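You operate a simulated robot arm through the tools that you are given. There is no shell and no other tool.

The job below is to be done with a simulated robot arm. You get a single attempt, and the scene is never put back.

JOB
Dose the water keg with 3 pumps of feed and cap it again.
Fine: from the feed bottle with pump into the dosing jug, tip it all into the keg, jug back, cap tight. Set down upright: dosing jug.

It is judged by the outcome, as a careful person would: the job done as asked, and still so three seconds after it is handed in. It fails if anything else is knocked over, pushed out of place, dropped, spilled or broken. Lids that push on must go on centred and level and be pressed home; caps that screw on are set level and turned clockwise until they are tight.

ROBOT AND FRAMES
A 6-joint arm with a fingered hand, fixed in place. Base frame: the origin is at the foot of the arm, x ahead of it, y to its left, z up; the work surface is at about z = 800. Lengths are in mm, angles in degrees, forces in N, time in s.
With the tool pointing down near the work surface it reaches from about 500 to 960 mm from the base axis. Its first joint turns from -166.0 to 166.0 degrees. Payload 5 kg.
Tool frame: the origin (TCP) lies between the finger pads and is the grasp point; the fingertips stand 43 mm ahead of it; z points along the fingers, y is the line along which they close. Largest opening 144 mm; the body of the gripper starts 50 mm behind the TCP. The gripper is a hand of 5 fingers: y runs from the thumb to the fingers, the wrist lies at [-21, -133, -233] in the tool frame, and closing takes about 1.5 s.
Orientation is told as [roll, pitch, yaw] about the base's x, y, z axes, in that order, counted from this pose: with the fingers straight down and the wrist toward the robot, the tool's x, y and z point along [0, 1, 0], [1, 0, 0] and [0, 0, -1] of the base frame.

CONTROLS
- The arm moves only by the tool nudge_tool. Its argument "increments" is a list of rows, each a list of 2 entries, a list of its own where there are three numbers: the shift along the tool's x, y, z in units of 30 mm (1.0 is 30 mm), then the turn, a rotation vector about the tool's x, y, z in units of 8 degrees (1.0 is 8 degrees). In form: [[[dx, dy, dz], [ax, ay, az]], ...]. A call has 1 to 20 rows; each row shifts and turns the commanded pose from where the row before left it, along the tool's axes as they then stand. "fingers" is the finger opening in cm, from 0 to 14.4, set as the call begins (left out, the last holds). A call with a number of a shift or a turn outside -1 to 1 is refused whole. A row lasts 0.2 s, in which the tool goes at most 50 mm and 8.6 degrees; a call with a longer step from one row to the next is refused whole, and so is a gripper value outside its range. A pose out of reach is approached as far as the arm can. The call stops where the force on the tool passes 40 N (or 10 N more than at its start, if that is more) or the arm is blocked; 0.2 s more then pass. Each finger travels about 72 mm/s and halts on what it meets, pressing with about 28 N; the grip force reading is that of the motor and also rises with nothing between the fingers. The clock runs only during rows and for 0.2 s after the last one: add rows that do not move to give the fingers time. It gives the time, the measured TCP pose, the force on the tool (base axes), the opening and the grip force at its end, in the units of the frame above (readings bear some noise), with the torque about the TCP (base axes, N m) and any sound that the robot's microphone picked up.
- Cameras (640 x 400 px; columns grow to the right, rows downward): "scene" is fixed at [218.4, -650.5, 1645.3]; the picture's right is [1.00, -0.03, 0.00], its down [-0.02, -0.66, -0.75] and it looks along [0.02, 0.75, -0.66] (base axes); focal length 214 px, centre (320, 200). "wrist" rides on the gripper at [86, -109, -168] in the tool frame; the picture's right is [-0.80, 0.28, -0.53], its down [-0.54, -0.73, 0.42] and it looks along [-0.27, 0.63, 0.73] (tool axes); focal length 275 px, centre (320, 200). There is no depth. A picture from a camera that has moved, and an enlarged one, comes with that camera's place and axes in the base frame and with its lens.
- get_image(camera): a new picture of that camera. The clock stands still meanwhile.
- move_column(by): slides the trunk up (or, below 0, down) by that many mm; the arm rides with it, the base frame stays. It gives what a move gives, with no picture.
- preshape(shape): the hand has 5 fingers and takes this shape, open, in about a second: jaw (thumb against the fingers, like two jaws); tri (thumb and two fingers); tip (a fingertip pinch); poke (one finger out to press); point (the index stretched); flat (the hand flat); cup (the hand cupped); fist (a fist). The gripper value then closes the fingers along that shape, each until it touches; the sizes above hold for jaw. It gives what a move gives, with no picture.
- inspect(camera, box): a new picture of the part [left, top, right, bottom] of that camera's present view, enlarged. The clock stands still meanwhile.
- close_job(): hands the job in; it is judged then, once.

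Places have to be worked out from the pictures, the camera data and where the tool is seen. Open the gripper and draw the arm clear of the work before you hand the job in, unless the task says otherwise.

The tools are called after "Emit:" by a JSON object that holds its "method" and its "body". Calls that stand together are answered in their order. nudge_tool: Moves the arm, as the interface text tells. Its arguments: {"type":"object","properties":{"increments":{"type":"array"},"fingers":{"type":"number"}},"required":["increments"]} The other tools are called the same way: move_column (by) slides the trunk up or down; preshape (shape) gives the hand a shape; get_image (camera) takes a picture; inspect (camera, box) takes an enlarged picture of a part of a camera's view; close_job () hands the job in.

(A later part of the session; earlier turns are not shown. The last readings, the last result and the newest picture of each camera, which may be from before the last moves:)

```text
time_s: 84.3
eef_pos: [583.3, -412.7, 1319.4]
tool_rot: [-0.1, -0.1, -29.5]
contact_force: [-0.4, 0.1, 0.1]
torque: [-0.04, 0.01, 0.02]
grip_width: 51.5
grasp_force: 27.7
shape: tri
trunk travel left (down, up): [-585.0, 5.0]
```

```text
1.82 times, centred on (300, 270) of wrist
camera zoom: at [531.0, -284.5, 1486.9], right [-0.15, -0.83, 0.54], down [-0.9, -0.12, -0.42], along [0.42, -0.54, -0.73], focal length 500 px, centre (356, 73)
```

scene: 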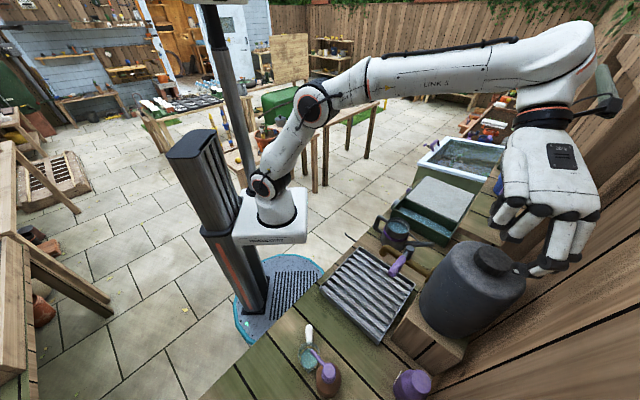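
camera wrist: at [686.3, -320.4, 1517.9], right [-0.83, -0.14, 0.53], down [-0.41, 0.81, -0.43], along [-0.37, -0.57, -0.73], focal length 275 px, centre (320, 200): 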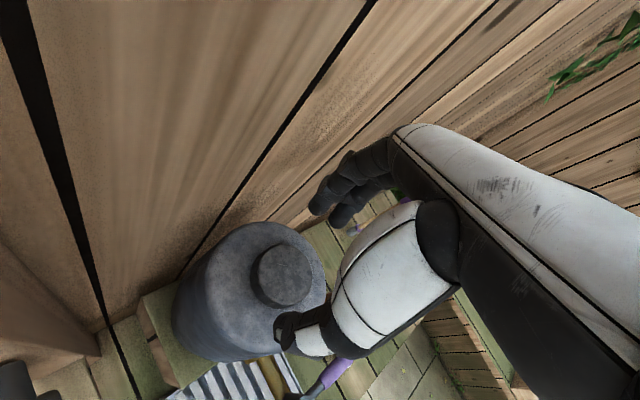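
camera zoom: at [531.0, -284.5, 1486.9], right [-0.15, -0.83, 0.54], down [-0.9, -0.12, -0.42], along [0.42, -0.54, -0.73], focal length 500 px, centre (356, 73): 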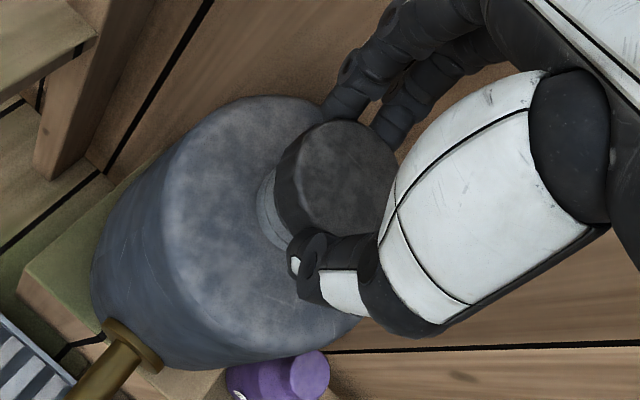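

The cap is off and level in the fingers, and the threaded neck is visible beneath. I'll set it down on a clear stretch of bench left of the jug around (70,-560), where the hand's wide side has no obstacles; first up and turn to yaw -85°.

Emit:
{"method": "nudge_tool", "body": {"increments": [[[0, 0, -0.5], [0, 0, 0]], [[0, 0, -0.9], [0, 0, 0]], [[0, 0, -0.9], [0, 0, 0]], [[0, 0, 0], [0, 0, 0.77]], [[0, 0, 0], [0, 0, 0.77]], [[0, 0, 0], [0, 0, 0.77]], [[0, 0, 0], [0, 0, 0.77]], [[0, 0, 0], [0, 0, 0.77]], [[0, 0, 0], [0, 0, 0.77]], [[0, 0, 0], [0, 0, 0.77]], [[0, 0, 0], [0, 0, 0.77]], [[0, 0, 0], [0, 0, 0.77]], [[0, 0, 0], [0, 0, 0]]]}}

Emit:
{"method": "nudge_tool", "body": {"increments": [[[-0.919, 0.178, 0], [0, 0, 0]], [[-0.919, 0.178, 0], [0, 0, 0]], [[-0.919, 0.178, 0], [0, 0, 0]], [[-0.919, 0.178, 0], [0, 0, 0]], [[-0.919, 0.178, 0], [0, 0, 0]], [[-0.919, 0.178, 0], [0, 0, 0]], [[-0.919, 0.178, 0.3], [0, 0, 0]], [[-0.919, 0.178, 0.5], [0, 0, 0]], [[-0.919, 0.178, 0.5], [0, 0, 0]], [[-0.919, 0.178, 0.5], [0, 0, 0]], [[-0.919, 0.178, 0.5], [0, 0, 0]], [[-0.919, 0.178, 0.5], [0, 0, 0]], [[-0.919, 0.178, 0.5], [0, 0, 0]], [[-0.919, 0.178, 0.5], [0, 0, 0]], [[-0.919, 0.178, 0.5], [0, 0, 0]], [[-0.919, 0.178, 0.5], [0, 0, 0]], [[-0.919, 0.178, 0.5], [0, 0, 0]], [[-0.919, 0.178, 0.5], [0, 0, 0]], [[-0.919, 0.178, 0.5], [0, 0, 0]], [[0, 0, 0], [0, 0, 0]]]}}

Emit:
{"method": "get_image", "body": {"camera": "wrist"}}

Emit:
{"method": "get_image", "body": {"camera": "scene"}}

```text
time_s: 87.1
eef_pos: [583.3, -411.7, 1388.1]
tool_rot: [0.1, -0.1, -85.1]
contact_force: [-0.1, 0.0, 0.0]
torque: [0.02, -0.02, -0.01]
grip_width: 51.6
grasp_force: 28.3
shape: tri
trunk travel left (down, up): [-585.0, 5.0]
```

```text
time_s: 91.3
eef_pos: [69.9, -560.2, 1199.4]
tool_rot: [0.2, -0.1, -84.9]
contact_force: [0.5, 0.1, 0.1]
torque: [0.02, -0.01, -0.01]
grip_width: 51.9
grasp_force: 28.1
shape: tri
trunk travel left (down, up): [-585.0, 5.0]
```

```text
taken
camera wrist: at [145.2, -443.8, 1366.6], right [-0.77, -0.35, 0.53], down [-0.6, 0.67, -0.43], along [-0.21, -0.65, -0.73], focal length 275 px, centre (320, 200)
```

wrist: 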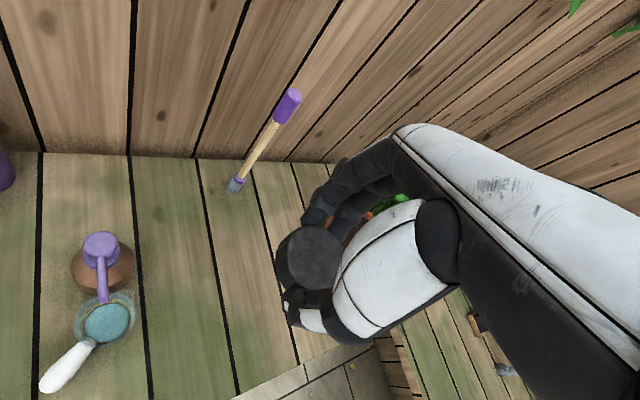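

```text
taken
```

scene: 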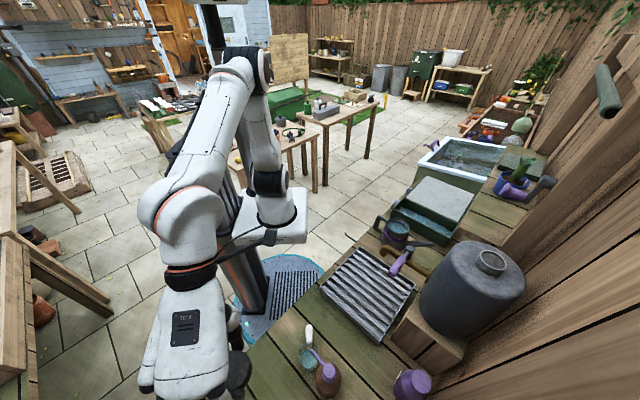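

The keg neck is open and the cap hangs level in the hand over clear bench. I descend to about 30 mm above the set-down height.

Emit:
{"method": "nudge_tool", "body": {"increments": [[[0, 0, 0.9], [0, 0, 0]], [[0, 0, 0.9], [0, 0, 0]], [[0, 0, 0.9], [0, 0, 0]], [[0, 0, 0.9], [0, 0, 0]], [[0, 0, 0.9], [0, 0, 0]], [[0, 0, 0.9], [0, 0, 0]], [[0, 0, 0.9], [0, 0, 0]], [[0, 0, 0.9], [0, 0, 0]], [[0, 0, 0.9], [0, 0, 0]], [[0, 0, 0.9], [0, 0, 0]], [[0, 0, 0.8], [0, 0, 0]], [[0, 0, 0.6], [0, 0, 0]], [[0, 0, 0.3], [0, 0, 0]], [[0, 0, 0], [0, 0, 0]]]}}

Emit:
{"method": "get_image", "body": {"camera": "wrist"}}

Emit:
{"method": "inspect", "body": {"camera": "scene", "box": [120, 250, 360, 400]}}

```text
time_s: 94.3
eef_pos: [71.6, -561.0, 876.8]
tool_rot: [0.2, -0.1, -84.9]
contact_force: [-0.4, 0.6, -0.7]
torque: [-0.01, 0.02, 0.0]
grip_width: 51.5
grasp_force: 27.6
shape: tri
trunk travel left (down, up): [-585.0, 5.0]
```

```text
taken
camera wrist: at [147.0, -444.1, 1044.8], right [-0.77, -0.35, 0.53], down [-0.6, 0.67, -0.43], along [-0.21, -0.65, -0.73], focal length 275 px, centre (320, 200)
```

wrist: 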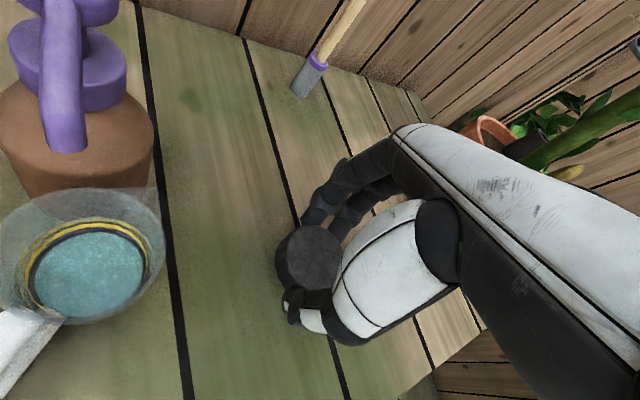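

```text
2.67 times, centred on (240, 325) of scene
camera zoom: at [218.4, -650.5, 1645.3], right [1.0, -0.03, 0.0], down [-0.02, -0.66, -0.75], along [0.02, 0.75, -0.66], focal length 572 px, centre (533, -133)
```

zoom: 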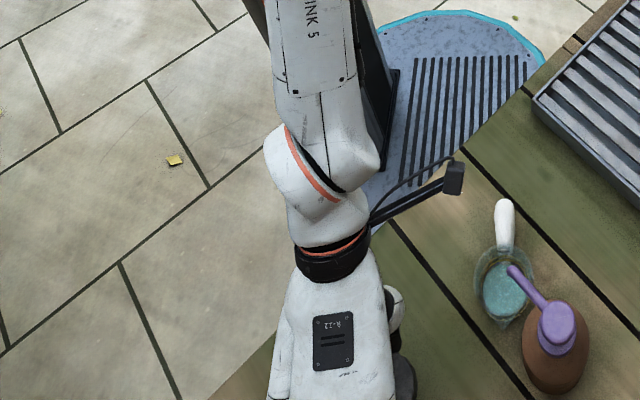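

The cap is about 30 mm above the bench. I lower in small steps until it touches.

Emit:
{"method": "nudge_tool", "body": {"increments": [[[0, 0, 0.25], [0, 0, 0]], [[0, 0, 0.25], [0, 0, 0]], [[0, 0, 0.15], [0, 0, 0]], [[0, 0, 0.1], [0, 0, 0]], [[0, 0, 0], [0, 0, 0]]]}}

Emit:
{"method": "inspect", "body": {"camera": "wrist", "box": [240, 160, 400, 360]}}

```text
time_s: 95.5
eef_pos: [71.9, -558.4, 855.0]
tool_rot: [0.0, -0.1, -84.7]
contact_force: [0.0, 0.0, -0.3]
torque: [-0.01, -0.03, -0.03]
grip_width: 51.6
grasp_force: 27.9
shape: tri
trunk travel left (down, up): [-585.0, 5.0]
```

```text
2.00 times, centred on (320, 260) of wrist
camera zoom: at [146.5, -443.7, 1022.3], right [-0.77, -0.35, 0.53], down [-0.6, 0.67, -0.43], along [-0.21, -0.65, -0.73], focal length 551 px, centre (320, 80)
```

zoom: 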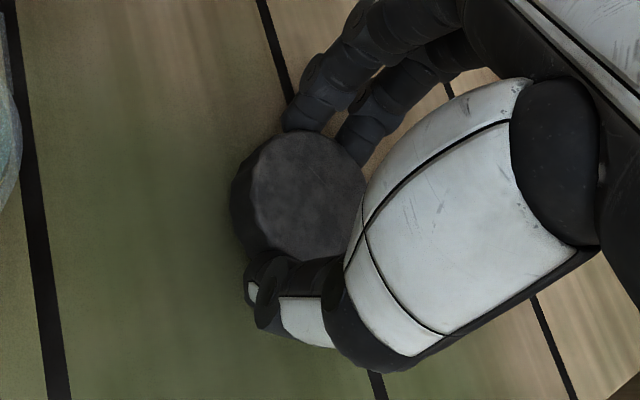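

Emit:
{"method": "nudge_tool", "body": {"increments": [[[0, 0, 0.08], [0, 0, 0]], [[0, 0, 0.08], [0, 0, 0]], [[0, 0, 0.08], [0, 0, 0]], [[0, 0, 0], [0, 0, 0]]]}}

```text
time_s: 96.5
eef_pos: [70.8, -560.2, 848.7]
tool_rot: [0.1, -0.2, -84.9]
contact_force: [-1.0, 0.1, -0.1]
torque: [-0.01, 0.01, 0.0]
grip_width: 51.7
grasp_force: 28.5
shape: tri
trunk travel left (down, up): [-585.0, 5.0]
```

No contact yet at z=848.7, so I keep easing down in ~2 mm steps.

Emit:
{"method": "nudge_tool", "body": {"increments": [[[0, 0, 0.06], [0, 0, 0]], [[0, 0, 0.06], [0, 0, 0]], [[0, 0, 0], [0, 0, 0]]]}}

```text
time_s: 97.3
eef_pos: [72.1, -560.7, 845.5]
tool_rot: [0.1, -0.2, -84.8]
contact_force: [0.0, 1.3, 11.1]
torque: [0.09, 0.05, -0.01]
grip_width: 51.6
grasp_force: 28.3
shape: tri
trunk travel left (down, up): [-585.0, 5.0]
```

Contact with 11 N at z≈846: the cap stands on the bench at about (72,-560). I open the fingers to 80 mm and rise clear.

Emit:
{"method": "nudge_tool", "body": {"increments": [[[0, 0, -0.03], [0, 0, 0]], [[0, 0, 0], [0, 0, 0]], [[0, 0, 0], [0, 0, 0]], [[0, 0, 0], [0, 0, 0]]], "fingers": 8.5}}

Emit:
{"method": "inspect", "body": {"camera": "wrist", "box": [240, 160, 400, 360]}}

Emit:
{"method": "nudge_tool", "body": {"increments": [[[0, 0, -0.2], [0, 0, 0]], [[0, 0, -0.4], [0, 0, 0]], [[0, 0, -0.6], [0, 0, 0]], [[0, 0, -0.8], [0, 0, 0]], [[0, 0, -0.9], [0, 0, 0]], [[0, 0, -0.9], [0, 0, 0]]]}}

Emit:
{"method": "get_image", "body": {"camera": "wrist"}}

```text
time_s: 98.3
eef_pos: [70.8, -561.4, 845.2]
tool_rot: [0.0, -0.1, -84.9]
contact_force: [0.2, 0.8, 0.8]
torque: [0.02, -0.01, 0.02]
grip_width: 84.5
grasp_force: 0.0
shape: tri
trunk travel left (down, up): [-585.0, 5.0]
```

```text
2.00 times, centred on (320, 260) of wrist
camera zoom: at [146.8, -444.3, 1012.8], right [-0.77, -0.35, 0.53], down [-0.6, 0.67, -0.43], along [-0.21, -0.65, -0.73], focal length 551 px, centre (320, 80)
```

zoom: 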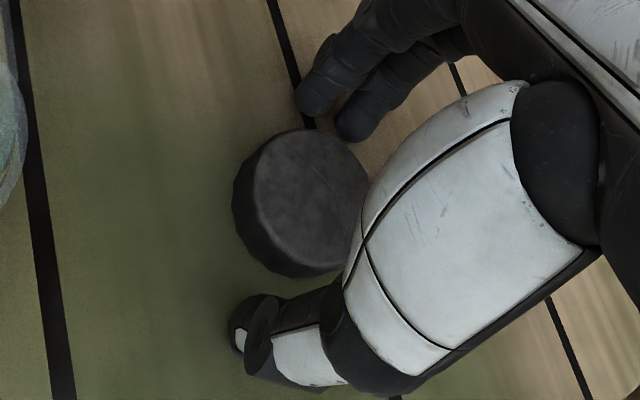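

```text
time_s: 99.7
eef_pos: [70.6, -560.7, 959.5]
tool_rot: [0.2, -0.2, -85.0]
contact_force: [0.9, -0.1, -0.8]
torque: [-0.07, 0.01, 0.01]
grip_width: 84.7
grasp_force: 0.0
shape: tri
trunk travel left (down, up): [-585.0, 5.0]
```

```text
taken
camera wrist: at [146.1, -444.1, 1127.3], right [-0.77, -0.35, 0.53], down [-0.6, 0.68, -0.43], along [-0.21, -0.65, -0.73], focal length 275 px, centre (320, 200)
```

wrist: 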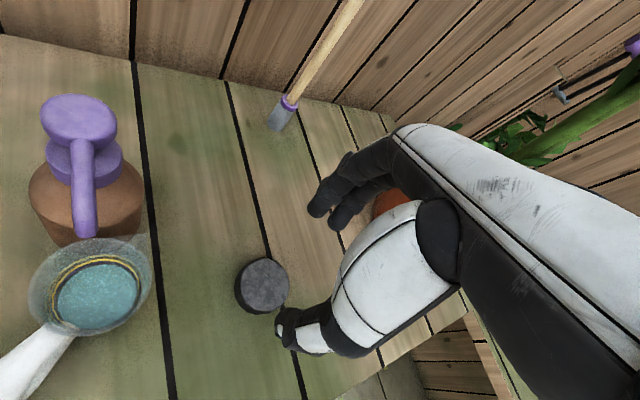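

The cap stands upright on the bench. Now I study the jug and its handle from here to plan the grasp.

Emit:
{"method": "inspect", "body": {"camera": "wrist", "box": [0, 200, 200, 400]}}

Emit:
{"method": "inspect", "body": {"camera": "scene", "box": [284, 315, 364, 400]}}

```text
2.00 times, centred on (100, 300) of wrist
camera zoom: at [146.1, -444.1, 1127.3], right [-0.77, -0.35, 0.53], down [-0.6, 0.68, -0.43], along [-0.21, -0.65, -0.73], focal length 551 px, centre (760, 0)
```

zoom: 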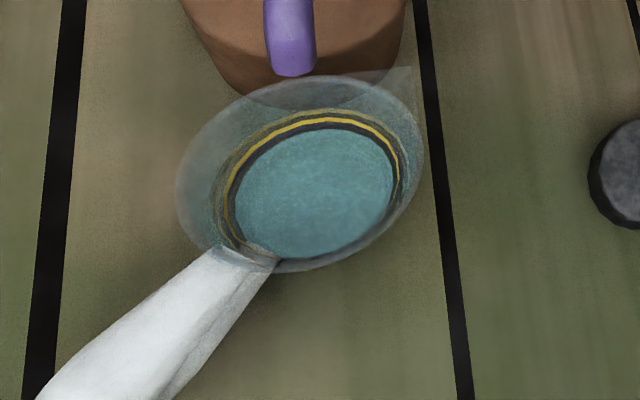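

```text
4.71 times, centred on (324, 358) of scene
camera zoom: at [218.4, -650.5, 1645.3], right [1.0, -0.03, 0.0], down [-0.02, -0.66, -0.75], along [0.02, 0.75, -0.66], focal length 1009 px, centre (301, -541)
```

zoom: 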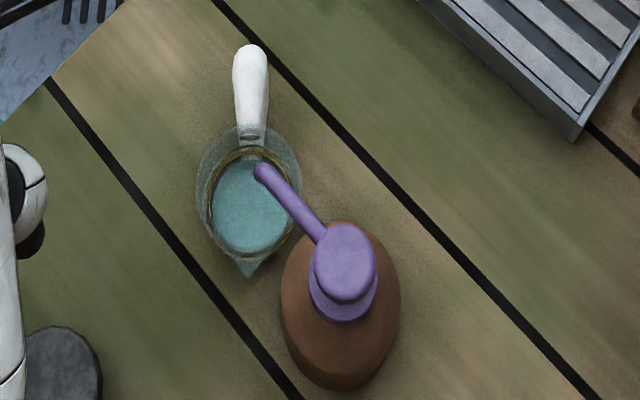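

Handle geometry: it points toward +y (robot side) at z≈864, root y≈-441, end y≈-391; the spout of the jug points to -y. I'll grip the handle from above with yaw near -180°, so the wide side of the hand stays away from the pump. First up and rotate, checking reach.

Emit:
{"method": "nudge_tool", "body": {"increments": [[[0, 0, -0.95], [0, 0, 0]], [[0, 0, -0.95], [0, 0, 0]], [[0, 0, -0.95], [0, 0, 0]], [[0, 0, -0.95], [0, 0, 0]], [[0, 0, -0.95], [0, 0, 0]], [[0, 0, 0], [0, 0, 0.99]], [[0, 0, 0], [0, 0, 0.99]], [[0, 0, 0], [0, 0, 0.99]], [[0, 0, 0], [0, 0, 0.99]], [[0, 0, 0], [0, 0, 0.99]], [[0, 0, 0], [0, 0, 0.99]], [[0, 0, 0], [0, 0, 0.99]], [[0, 0, 0], [0, 0, 0.99]], [[0, 0, 0], [0, 0, 0.99]], [[0, 0, 0], [0, 0, 0.99]], [[0, 0, 0], [0, 0, 0.99]], [[0, 0, 0], [0, 0, 0.99]]]}}

Emit:
{"method": "get_image", "body": {"camera": "scene"}}

Emit:
{"method": "get_image", "body": {"camera": "wrist"}}

```text
time_s: 103.3
eef_pos: [70.6, -559.9, 1102.6]
tool_rot: [0.2, 0.1, 179.9]
contact_force: [0.4, 0.7, 0.0]
torque: [0.0, 0.03, 0.03]
grip_width: 84.8
grasp_force: 0.0
shape: tri
trunk travel left (down, up): [-585.0, 5.0]
```

```text
taken
```

scene: 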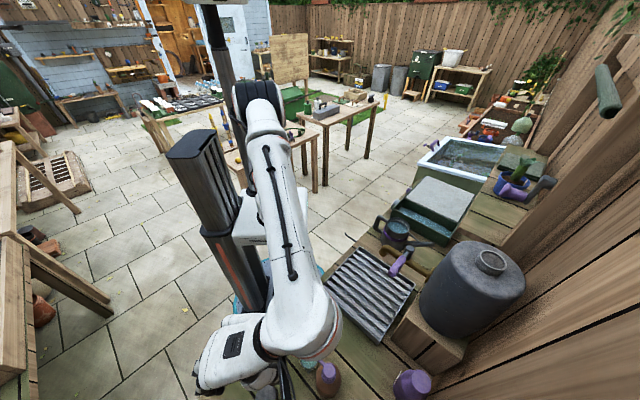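

```text
taken
camera wrist: at [179.0, -646.0, 1270.0], right [-0.28, 0.8, 0.53], down [0.73, 0.54, -0.42], along [-0.63, 0.27, -0.73], focal length 275 px, centre (320, 200)
```

wrist: 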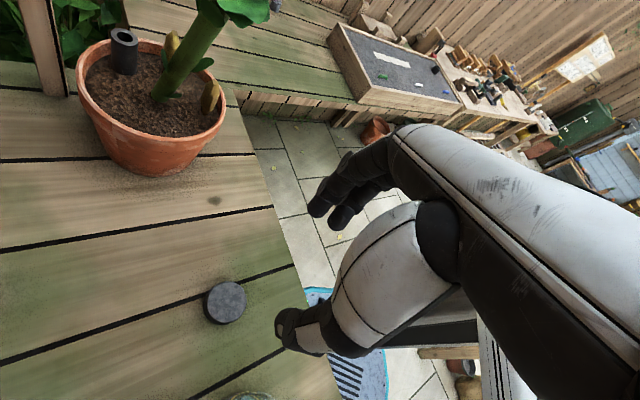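

Yaw 180° is reachable. I close the tri fingers to 24 mm here in the air to see where the pads meet in the hand.

Emit:
{"method": "nudge_tool", "body": {"increments": [[[0, 0, 0], [0, 0, 0]], [[0, 0, 0], [0, 0, 0]], [[0, 0, 0], [0, 0, 0]], [[0, 0, 0], [0, 0, 0]], [[0, 0, 0], [0, 0, 0]]], "fingers": 2.4}}

Emit:
{"method": "inspect", "body": {"camera": "wrist", "box": [240, 120, 440, 380]}}

Emit:
{"method": "inspect", "body": {"camera": "scene", "box": [170, 280, 370, 400]}}

```text
time_s: 104.5
eef_pos: [72.0, -560.0, 1102.0]
tool_rot: [0.1, 0.1, -180.0]
contact_force: [-0.1, 0.4, 0.3]
torque: [0.0, -0.01, -0.01]
grip_width: 24.4
grasp_force: 0.0
shape: tri
trunk travel left (down, up): [-585.0, 5.0]
```

```text
1.54 times, centred on (340, 250) of wrist
camera zoom: at [178.9, -645.6, 1270.1], right [-0.29, 0.8, 0.53], down [0.73, 0.54, -0.42], along [-0.63, 0.27, -0.73], focal length 424 px, centre (289, 123)
```

zoom: 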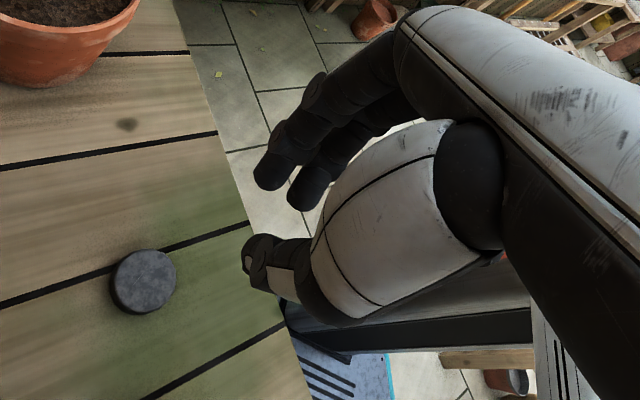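

```text
3.20 times, centred on (270, 340) of scene
camera zoom: at [218.4, -650.5, 1645.3], right [1.0, -0.03, 0.0], down [-0.02, -0.66, -0.75], along [0.02, 0.75, -0.66], focal length 686 px, centre (480, -248)
```

zoom: 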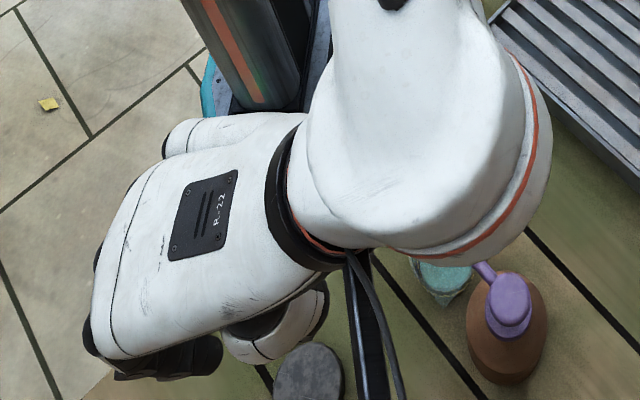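

The pads meet around the tool axis as expected (index x≈+14, middle x≈-17, tips 43 ahead). While here, I measure the open keg neck in the scene view.

Emit:
{"method": "inspect", "body": {"camera": "scene", "box": [420, 230, 532, 300]}}

```text
5.71 times, centred on (476, 265) of scene
camera zoom: at [218.4, -650.5, 1645.3], right [1.0, -0.03, 0.0], down [-0.02, -0.66, -0.75], along [0.02, 0.75, -0.66], focal length 1226 px, centre (-571, -171)
```

zoom: 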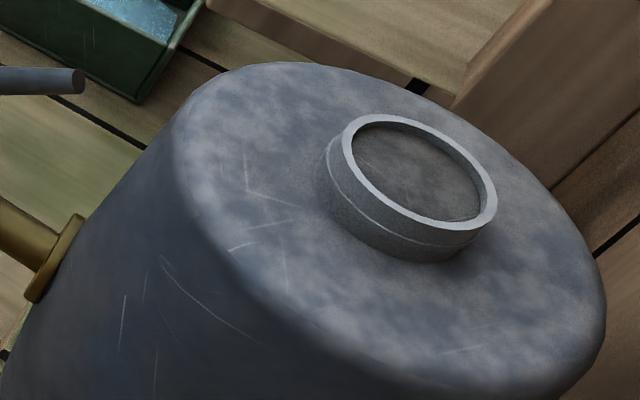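

Neck top is at z≈1261 with a ~38 mm opening at (583,-413). Now I move over the jug's handle at a safe height with the fingers at 60 mm.

Emit:
{"method": "nudge_tool", "body": {"increments": [[[-0.96, -0.8, 0], [0, 0, 0]], [[-0.96, -0.8, 0], [0, 0, 0]], [[-0.96, -0.8, 0], [0, 0, 0]], [[-0.96, -0.8, 0], [0, 0, 0]], [[-0.96, -0.8, 0], [0, 0, 0]], [[0, 0, 0.8], [0, 0, 0]], [[0, 0, 0.8], [0, 0, 0]], [[0, 0, 0], [0, 0, 0]]], "fingers": 6.5}}

Emit:
{"method": "get_image", "body": {"camera": "wrist"}}

Emit:
{"method": "inspect", "body": {"camera": "scene", "box": [240, 280, 400, 400]}}

```text
time_s: 106.3
eef_pos: [190.9, -414.0, 1053.9]
tool_rot: [0.1, 0.1, -180.0]
contact_force: [-0.3, -0.8, 0.1]
torque: [0.03, -0.01, -0.02]
grip_width: 64.6
grasp_force: 0.0
shape: tri
trunk travel left (down, up): [-585.0, 5.0]
```

```text
taken
camera wrist: at [299.0, -500.0, 1221.7], right [-0.29, 0.8, 0.53], down [0.73, 0.54, -0.42], along [-0.63, 0.27, -0.73], focal length 275 px, centre (320, 200)
```

wrist: 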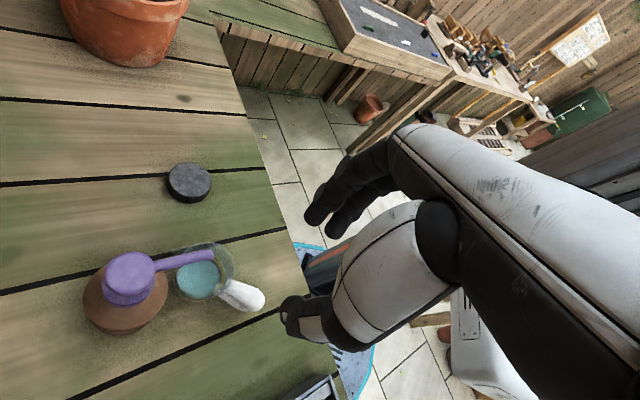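

```text
3.33 times, centred on (320, 340) of scene
camera zoom: at [218.4, -650.5, 1645.3], right [1.0, -0.03, 0.0], down [-0.02, -0.66, -0.75], along [0.02, 0.75, -0.66], focal length 715 px, centre (320, -267)
```

zoom: 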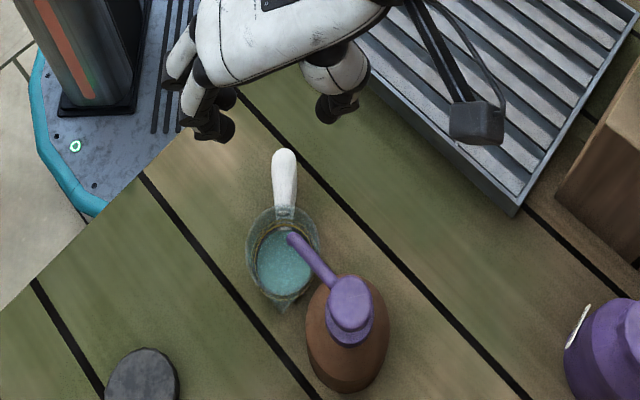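

Good view: the hand is above the handle side and clear of the pump. I zoom the wrist view to fix the handle position exactly.

Emit:
{"method": "inspect", "body": {"camera": "wrist", "box": [70, 220, 310, 370]}}

Emit:
{"method": "inspect", "body": {"camera": "scene", "box": [290, 312, 340, 375]}}

```text
2.67 times, centred on (190, 295) of wrist
camera zoom: at [299.0, -500.0, 1221.7], right [-0.29, 0.8, 0.53], down [0.73, 0.54, -0.42], along [-0.63, 0.27, -0.73], focal length 734 px, centre (667, -53)
```

zoom: 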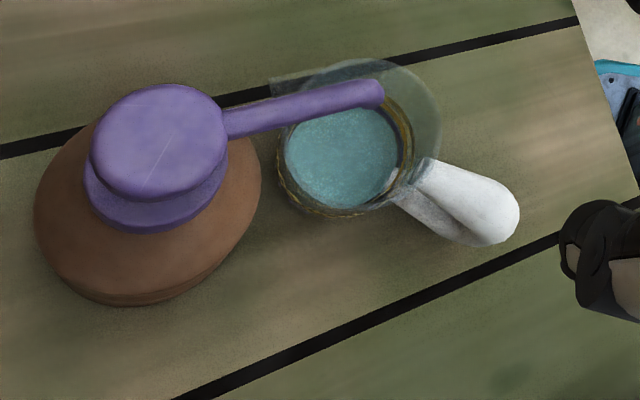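

```text
6.35 times, centred on (315, 344) of scene
camera zoom: at [218.4, -650.5, 1645.3], right [1.0, -0.03, 0.0], down [-0.02, -0.66, -0.75], along [0.02, 0.75, -0.66], focal length 1362 px, centre (352, -711)
```

zoom: 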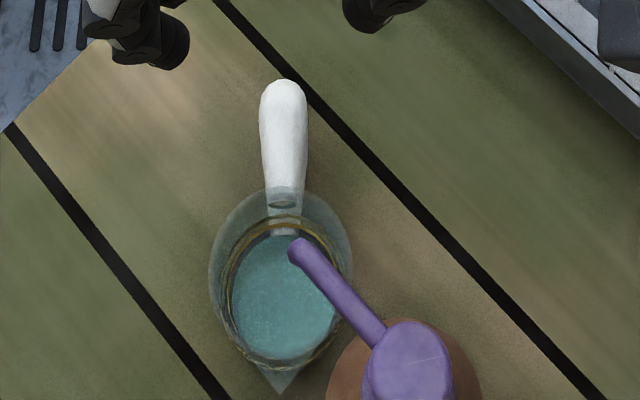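

The handle's cross-section looks taller than it is wide; I zoom in further on it.

Emit:
{"method": "inspect", "body": {"camera": "wrist", "box": [205, 262, 285, 322]}}

```text
6.67 times, centred on (245, 292) of wrist
camera zoom: at [299.0, -500.0, 1221.7], right [-0.29, 0.8, 0.53], down [0.73, 0.54, -0.42], along [-0.63, 0.27, -0.73], focal length 1835 px, centre (820, -413)
```

zoom: 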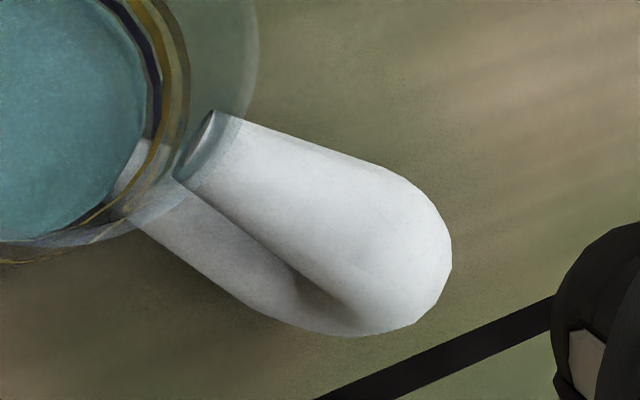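

The handle is a vertical loop (upper bar from the rim, lower bar back to the wall) about 20 mm thick in x, centred near x≈191.5. I descend with open fingers straddling it, to TCP z≈873.

Emit:
{"method": "nudge_tool", "body": {"increments": [[[0, 0, 0.9], [0, 0, 0]], [[0, 0, 0.9], [0, 0, 0]], [[0, 0, 0.9], [0, 0, 0]], [[0, 0, 0.7], [0, 0, 0]], [[0, 0, 0.5], [0, 0, 0]], [[0, 0, 0], [0, 0, 0]]]}}

Emit:
{"method": "get_image", "body": {"camera": "wrist"}}

Emit:
{"method": "inspect", "body": {"camera": "scene", "box": [240, 280, 400, 400]}}

```text
time_s: 107.7
eef_pos: [191.9, -415.7, 936.9]
tool_rot: [0.1, 0.2, -180.0]
contact_force: [1.0, 0.1, -0.9]
torque: [0.01, 0.01, -0.02]
grip_width: 64.5
grasp_force: 0.0
shape: tri
trunk travel left (down, up): [-585.0, 5.0]
```

```text
taken
camera wrist: at [299.5, -501.6, 1104.1], right [-0.29, 0.8, 0.53], down [0.73, 0.54, -0.42], along [-0.63, 0.27, -0.73], focal length 275 px, centre (320, 200)
```

wrist: 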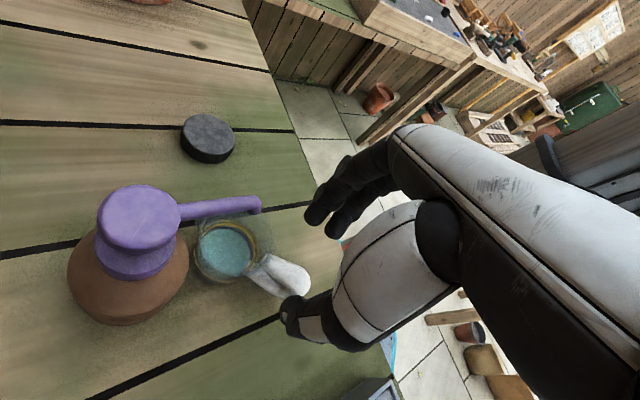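

```text
3.33 times, centred on (320, 340) of scene
camera zoom: at [218.4, -650.5, 1645.3], right [1.0, -0.03, 0.0], down [-0.02, -0.66, -0.75], along [0.02, 0.75, -0.66], focal length 715 px, centre (320, -267)
```

zoom: 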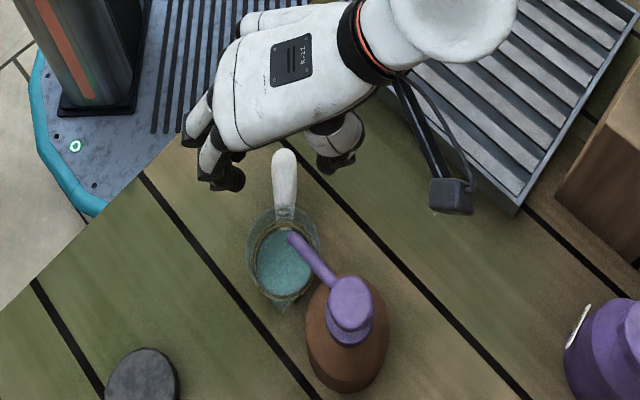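

Alignment is right: the handle will come between thumb and fingers. I go down the remaining 64 mm.

Emit:
{"method": "nudge_tool", "body": {"increments": [[[0, 0.0, 0.6], [0, 0, 0]], [[0, 0, 0.6], [0, 0, 0]], [[0, 0, 0.5], [0, 0, 0]], [[0, 0, 0.3], [0, 0, 0]], [[0, 0, 0.12], [0, 0, 0]], [[0, 0, 0], [0, 0, 0]]]}}

Emit:
{"method": "inspect", "body": {"camera": "wrist", "box": [160, 160, 400, 360]}}

Emit:
{"method": "inspect", "body": {"camera": "scene", "box": [270, 300, 370, 400]}}

```text
time_s: 109.1
eef_pos: [190.9, -415.6, 872.9]
tool_rot: [0.2, 0.1, -179.9]
contact_force: [-0.3, 0.0, 0.0]
torque: [-0.01, 0.04, 0.02]
grip_width: 64.7
grasp_force: 0.0
shape: tri
trunk travel left (down, up): [-585.0, 5.0]
```

```text
2.00 times, centred on (280, 260) of wrist
camera zoom: at [299.2, -502.1, 1040.6], right [-0.29, 0.8, 0.53], down [0.73, 0.54, -0.42], along [-0.63, 0.27, -0.73], focal length 551 px, centre (400, 80)
```

zoom: 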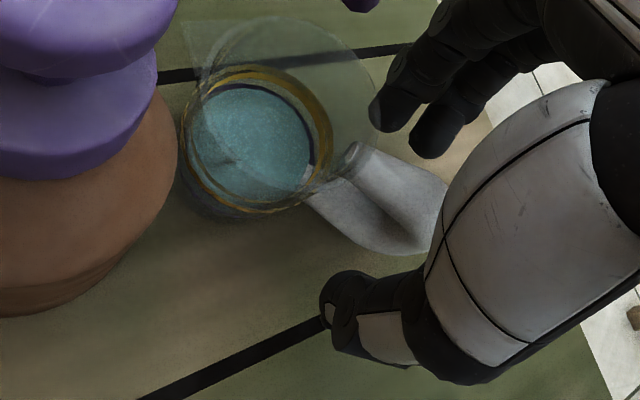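

```text
4.00 times, centred on (320, 350) of scene
camera zoom: at [218.4, -650.5, 1645.3], right [1.0, -0.03, 0.0], down [-0.02, -0.66, -0.75], along [0.02, 0.75, -0.66], focal length 858 px, centre (320, -400)
```

zoom: 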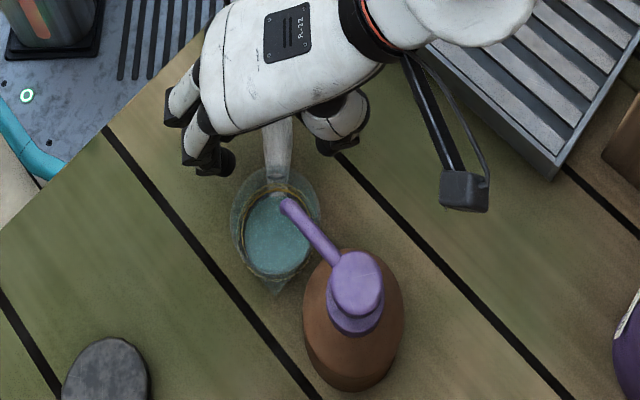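

The handle loop lies between thumb and fingers with no contact. I close the grip.

Emit:
{"method": "nudge_tool", "body": {"increments": [[[0, 0, 0], [0, 0, 0]], [[0, 0, 0], [0, 0, 0]], [[0, 0, 0], [0, 0, 0]], [[0, 0, 0], [0, 0, 0]], [[0, 0, 0], [0, 0, 0]], [[0, 0, 0], [0, 0, 0]]], "fingers": 1.0}}

Emit:
{"method": "inspect", "body": {"camera": "wrist", "box": [160, 160, 400, 360]}}

Emit:
{"method": "inspect", "body": {"camera": "scene", "box": [270, 300, 370, 400]}}

```text
time_s: 110.5
eef_pos: [190.1, -415.7, 873.7]
tool_rot: [0.1, 0.1, -180.1]
contact_force: [-1.3, -0.2, -0.7]
torque: [0.0, -0.01, 0.03]
grip_width: 10.4
grasp_force: 0.0
shape: tri
trunk travel left (down, up): [-585.0, 5.0]
```

```text
2.00 times, centred on (280, 260) of wrist
camera zoom: at [299.2, -502.1, 1040.6], right [-0.29, 0.8, 0.53], down [0.73, 0.54, -0.42], along [-0.63, 0.27, -0.73], focal length 551 px, centre (400, 80)
```

zoom: 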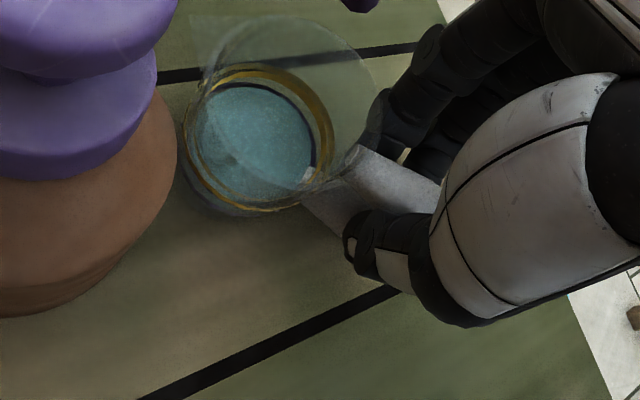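

```text
4.00 times, centred on (320, 350) of scene
camera zoom: at [218.4, -650.5, 1645.3], right [1.0, -0.03, 0.0], down [-0.02, -0.66, -0.75], along [0.02, 0.75, -0.66], focal length 858 px, centre (320, -400)
```

zoom: 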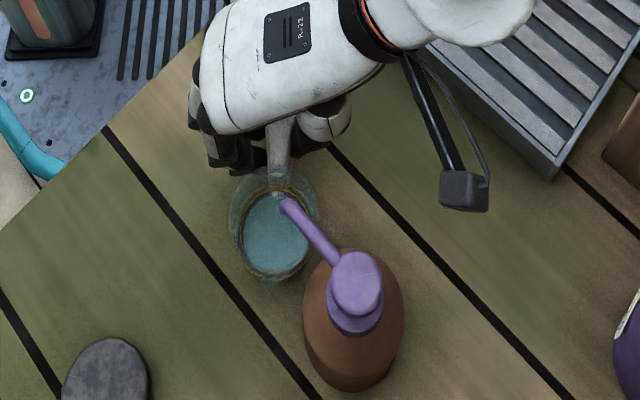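

The opening reached 10.4 mm without force, so the handle is thinner than I thought. I keep closing to grip it.

Emit:
{"method": "nudge_tool", "body": {"increments": [[[0, 0, 0], [0, 0, 0]], [[0, 0, 0], [0, 0, 0]], [[0, 0, 0], [0, 0, 0]], [[0, 0, 0], [0, 0, 0]], [[0, 0, 0], [0, 0, 0]]], "fingers": 0}}

Emit:
{"method": "inspect", "body": {"camera": "wrist", "box": [160, 160, 400, 360]}}

Emit:
{"method": "inspect", "body": {"camera": "scene", "box": [270, 300, 370, 400]}}

```text
time_s: 111.7
eef_pos: [191.7, -415.8, 874.0]
tool_rot: [0.0, 0.2, -180.0]
contact_force: [-0.1, -0.2, 0.4]
torque: [-0.13, 0.07, 0.0]
grip_width: 7.6
grasp_force: 27.8
shape: tri
trunk travel left (down, up): [-585.0, 5.0]
```

```text
2.00 times, centred on (280, 260) of wrist
camera zoom: at [299.1, -502.1, 1040.7], right [-0.29, 0.8, 0.53], down [0.73, 0.54, -0.42], along [-0.63, 0.27, -0.73], focal length 551 px, centre (400, 80)
```

zoom: 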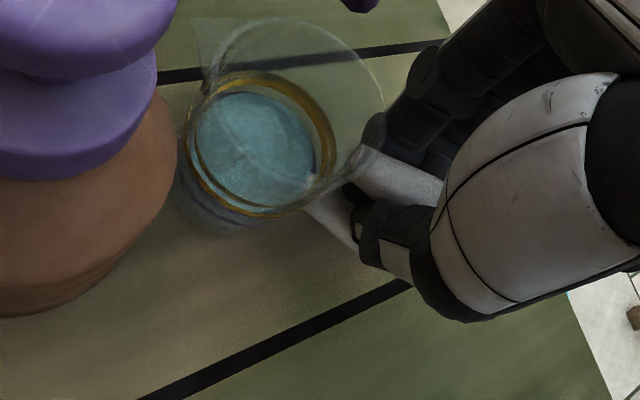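

```text
4.00 times, centred on (320, 350) of scene
camera zoom: at [218.4, -650.5, 1645.3], right [1.0, -0.03, 0.0], down [-0.02, -0.66, -0.75], along [0.02, 0.75, -0.66], focal length 858 px, centre (320, -400)
```

zoom: 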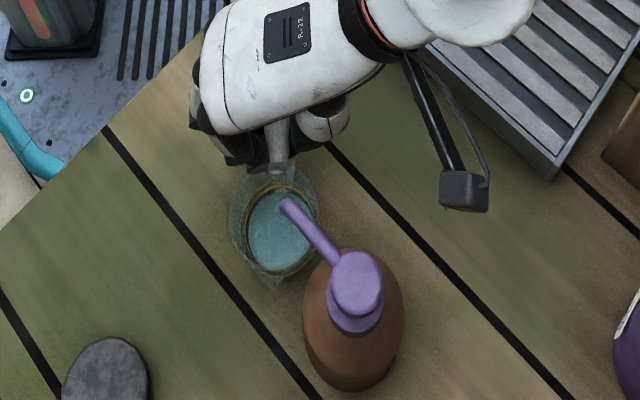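

The fingertips seem to have met under the upper bar (7.6 mm), hooking through the loop rather than pinching it – not a solid hold. I open again and check the jug.

Emit:
{"method": "nudge_tool", "body": {"increments": [[[0, 0, 0], [0, 0, 0]], [[0, 0, 0], [0, 0, 0]], [[0, 0, 0], [0, 0, 0]], [[0, 0, 0], [0, 0, 0]], [[0, 0, 0], [0, 0, 0]]], "fingers": 6.5}}

Emit:
{"method": "inspect", "body": {"camera": "wrist", "box": [160, 160, 400, 360]}}

Emit:
{"method": "inspect", "body": {"camera": "scene", "box": [270, 300, 370, 400]}}

```text
time_s: 112.9
eef_pos: [191.7, -417.1, 873.7]
tool_rot: [0.0, 0.1, -180.0]
contact_force: [0.5, 0.1, 0.7]
torque: [0.01, -0.01, 0.01]
grip_width: 64.3
grasp_force: 0.0
shape: tri
trunk travel left (down, up): [-585.0, 5.0]
```

```text
2.00 times, centred on (280, 260) of wrist
camera zoom: at [299.2, -502.1, 1040.6], right [-0.29, 0.8, 0.53], down [0.73, 0.54, -0.42], along [-0.63, 0.27, -0.73], focal length 551 px, centre (400, 80)
```

zoom: 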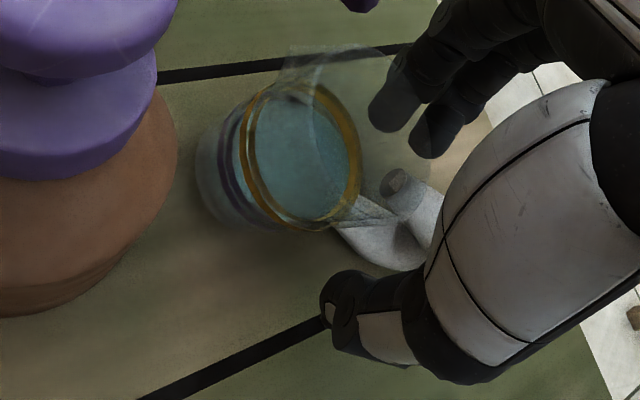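

```text
4.00 times, centred on (320, 350) of scene
camera zoom: at [218.4, -650.5, 1645.3], right [1.0, -0.03, 0.0], down [-0.02, -0.66, -0.75], along [0.02, 0.75, -0.66], focal length 858 px, centre (320, -400)
```

zoom: 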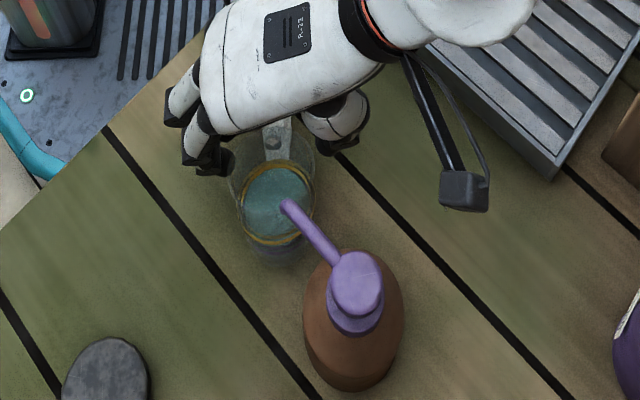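

The jug now looks tilted toward its handle – I need to see this clearly before any time passes.

Emit:
{"method": "inspect", "body": {"camera": "wrist", "box": [225, 165, 345, 285]}}

Emit:
{"method": "inspect", "body": {"camera": "scene", "box": [295, 320, 345, 370]}}

```text
3.33 times, centred on (285, 225) of wrist
camera zoom: at [299.2, -502.1, 1040.6], right [-0.29, 0.8, 0.53], down [0.73, 0.54, -0.42], along [-0.63, 0.27, -0.73], focal length 918 px, centre (437, 117)
```

zoom: 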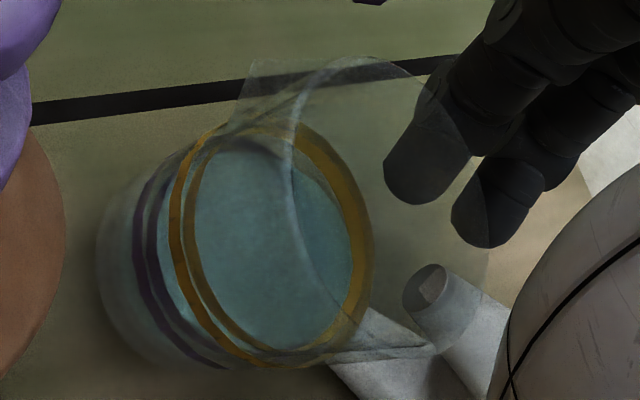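

```text
8.00 times, centred on (320, 345) of scene
camera zoom: at [218.4, -650.5, 1645.3], right [1.0, -0.03, 0.0], down [-0.02, -0.66, -0.75], along [0.02, 0.75, -0.66], focal length 1716 px, centre (320, -960)
```

zoom: 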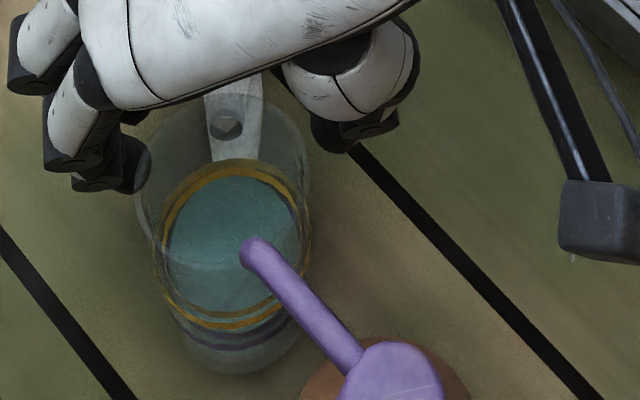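

The jug has tipped back onto its handle (about 40°, liquid still inside below the rim), apparently pushed by the fingertips as they spread inside the loop. I let one short moment pass without moving to see whether it is at rest.

Emit:
{"method": "nudge_tool", "body": {"increments": [[[0, 0, 0], [0, 0, 0]]]}}

Emit:
{"method": "inspect", "body": {"camera": "wrist", "box": [225, 165, 345, 285]}}

Emit:
{"method": "inspect", "body": {"camera": "scene", "box": [295, 320, 345, 370]}}

```text
time_s: 113.3
eef_pos: [190.9, -416.9, 871.4]
tool_rot: [0.1, 0.1, -180.1]
contact_force: [0.4, -0.1, 0.5]
torque: [-0.02, -0.04, 0.0]
grip_width: 64.4
grasp_force: 0.0
shape: tri
trunk travel left (down, up): [-585.0, 5.0]
```

```text
3.33 times, centred on (285, 225) of wrist
camera zoom: at [299.2, -502.1, 1040.6], right [-0.29, 0.8, 0.53], down [0.73, 0.54, -0.42], along [-0.63, 0.27, -0.73], focal length 918 px, centre (437, 117)
```

zoom: 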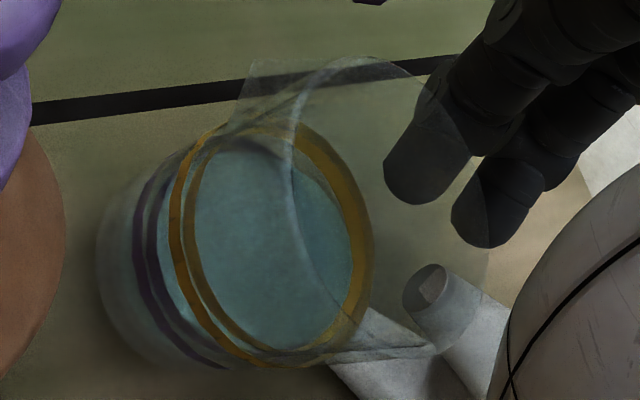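

```text
8.00 times, centred on (320, 345) of scene
camera zoom: at [218.4, -650.5, 1645.3], right [1.0, -0.03, 0.0], down [-0.02, -0.66, -0.75], along [0.02, 0.75, -0.66], focal length 1716 px, centre (320, -960)
```

zoom: 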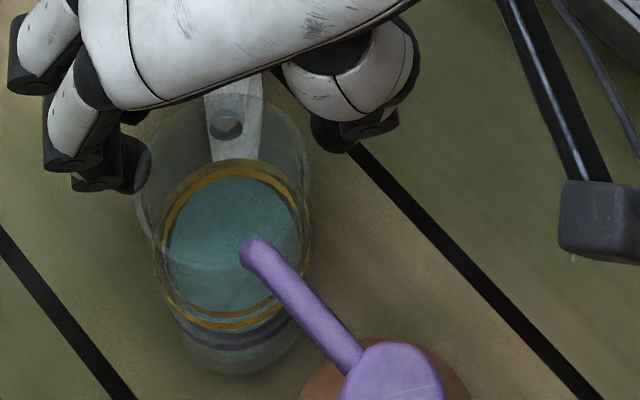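

The jug is at rest, leaning on its handle, nothing spilled. I raise the hand gently away (fingers are beside the jug) and check again.

Emit:
{"method": "nudge_tool", "body": {"increments": [[[0, 0, -0.15], [0, 0, 0]], [[0, 0, -0.25], [0, 0, 0]], [[0, 0, -0.4], [0, 0, 0]], [[0, 0, -0.6], [0, 0, 0]], [[0, 0, -0.8], [0, 0, 0]], [[0, 0, -0.8], [0, 0, 0]], [[0, 0, 0], [0, 0, 0]]]}}

Emit:
{"method": "get_image", "body": {"camera": "wrist"}}

Emit:
{"method": "inspect", "body": {"camera": "scene", "box": [280, 300, 360, 380]}}

```text
time_s: 114.9
eef_pos: [191.2, -415.8, 963.4]
tool_rot: [0.1, 0.1, -179.9]
contact_force: [0.0, -1.0, 1.1]
torque: [-0.05, -0.02, 0.01]
grip_width: 64.4
grasp_force: 0.1
shape: tri
trunk travel left (down, up): [-585.0, 5.0]
```

```text
taken
camera wrist: at [298.6, -501.8, 1131.7], right [-0.29, 0.8, 0.53], down [0.73, 0.54, -0.42], along [-0.63, 0.27, -0.73], focal length 275 px, centre (320, 200)
```

wrist: 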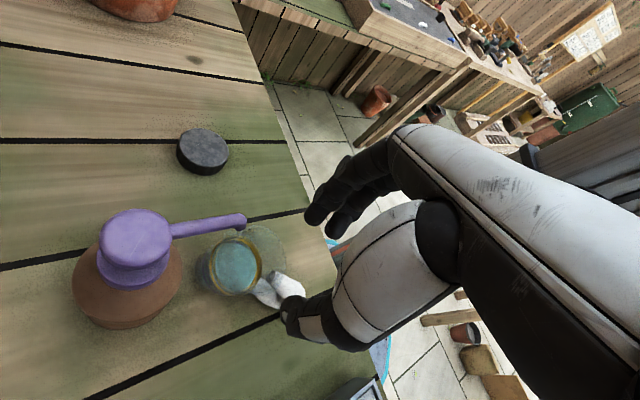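

```text
5.00 times, centred on (320, 340) of scene
camera zoom: at [218.4, -650.5, 1645.3], right [1.0, -0.03, 0.0], down [-0.02, -0.66, -0.75], along [0.02, 0.75, -0.66], focal length 1072 px, centre (320, -500)
```

zoom: 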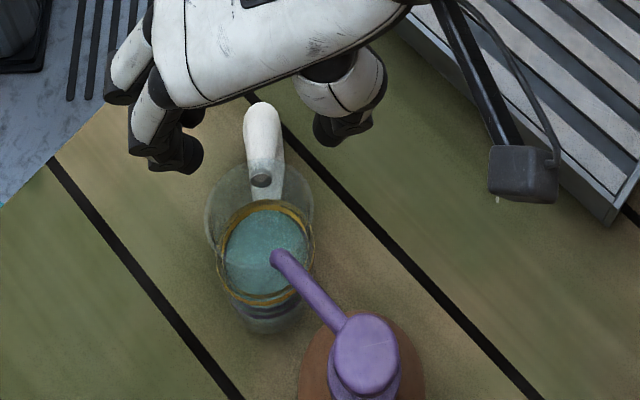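

The tilt seems to have changed as the hand left; I zoom to see the jug's current attitude.

Emit:
{"method": "inspect", "body": {"camera": "scene", "box": [295, 320, 345, 370]}}

Emit:
{"method": "inspect", "body": {"camera": "wrist", "box": [180, 200, 330, 320]}}

```text
8.00 times, centred on (320, 345) of scene
camera zoom: at [218.4, -650.5, 1645.3], right [1.0, -0.03, 0.0], down [-0.02, -0.66, -0.75], along [0.02, 0.75, -0.66], focal length 1716 px, centre (320, -960)
```

zoom: 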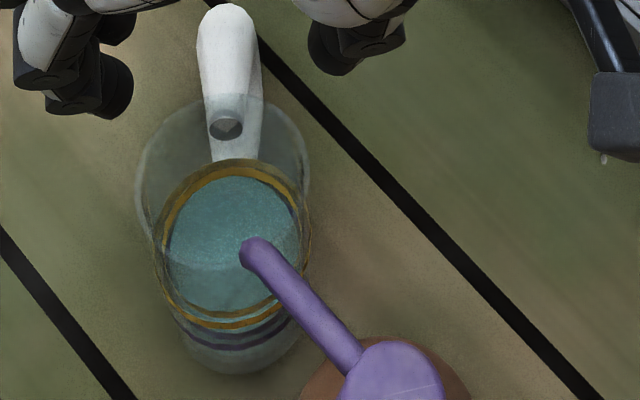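

```text
3.33 times, centred on (255, 260) of wrist
camera zoom: at [298.6, -501.8, 1131.7], right [-0.29, 0.8, 0.53], down [0.73, 0.54, -0.42], along [-0.63, 0.27, -0.73], focal length 918 px, centre (537, 0)
```

zoom: 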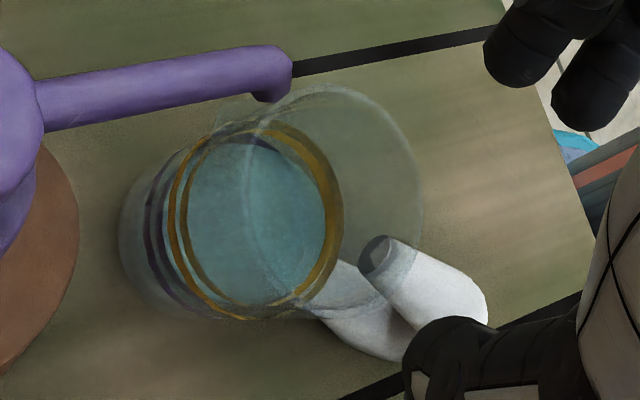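

The jug is actually leaning only about 20°, resting stably on the tall butt of its handle; the handle is a ~40 mm tall blade with a V-gap next to the glass, and my fingertips had gone into that gap. I raise a bit and try the parallel "jaw" shape, closing it in the air to see the pads.

Emit:
{"method": "nudge_tool", "body": {"increments": [[[0, 0, -0.8], [0, 0, 0]], [[0, 0, -0.8], [0, 0, 0]], [[0, 0, 0], [0, 0, 0]]]}}

Emit:
{"method": "preshape", "body": {"shape": "jaw"}}

Emit:
{"method": "nudge_tool", "body": {"increments": [[[0, 0, 0], [0, 0, 0]], [[0, 0, 0], [0, 0, 0]], [[0, 0, 0], [0, 0, 0]], [[0, 0, 0], [0, 0, 0]], [[0, 0, 0], [0, 0, 0]], [[0, 0, 0], [0, 0, 0]]], "fingers": 2.4}}

Emit:
{"method": "inspect", "body": {"camera": "wrist", "box": [200, 120, 440, 380]}}

Emit:
{"method": "inspect", "body": {"camera": "scene", "box": [250, 270, 370, 380]}}

```text
time_s: 115.7
eef_pos: [190.7, -415.3, 1011.9]
tool_rot: [0.1, 0.0, -180.0]
contact_force: [0.4, 0.1, -0.5]
torque: [-0.01, 0.04, -0.01]
grip_width: 64.6
grasp_force: 0.0
shape: tri
trunk travel left (down, up): [-585.0, 5.0]
```

```text
time_s: 116.6
eef_pos: [191.8, -415.0, 1012.1]
tool_rot: [0.1, 0.2, -180.0]
contact_force: [0.7, 0.5, -0.1]
torque: [0.0, -0.03, 0.03]
grip_width: 143.7
grasp_force: 0.1
shape: jaw
trunk travel left (down, up): [-585.0, 5.0]
```

```text
time_s: 118.0
eef_pos: [190.8, -415.5, 1011.3]
tool_rot: [0.2, 0.1, -179.9]
contact_force: [0.0, 0.3, -0.8]
torque: [-0.03, 0.01, -0.03]
grip_width: 24.6
grasp_force: 0.0
shape: jaw
trunk travel left (down, up): [-585.0, 5.0]
```

```text
1.54 times, centred on (320, 250) of wrist
camera zoom: at [299.2, -501.2, 1179.9], right [-0.29, 0.8, 0.53], down [0.73, 0.54, -0.42], along [-0.63, 0.27, -0.73], focal length 424 px, centre (320, 123)
```

zoom: 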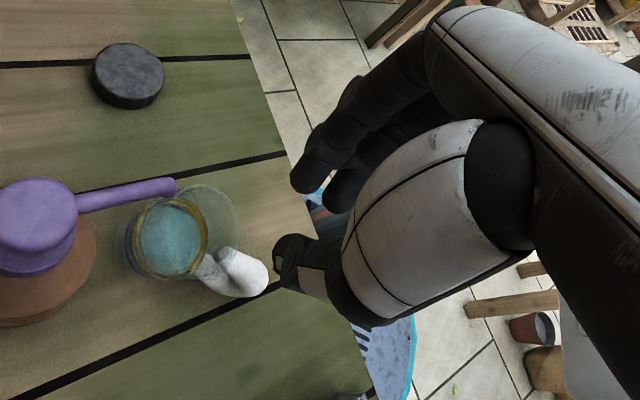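

```text
3.64 times, centred on (310, 325) of scene
camera zoom: at [218.4, -650.5, 1645.3], right [1.0, -0.03, 0.0], down [-0.02, -0.66, -0.75], along [0.02, 0.75, -0.66], focal length 780 px, centre (356, -254)
```

zoom: 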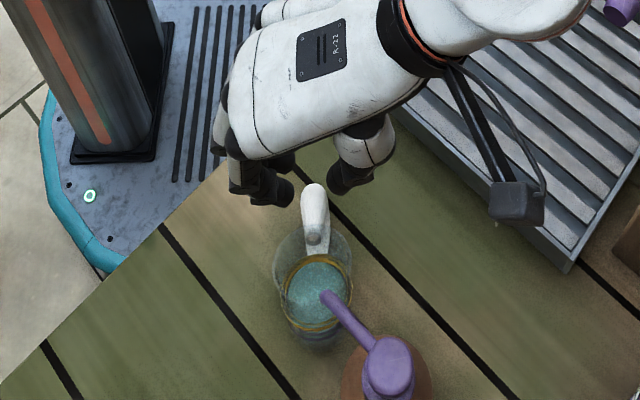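

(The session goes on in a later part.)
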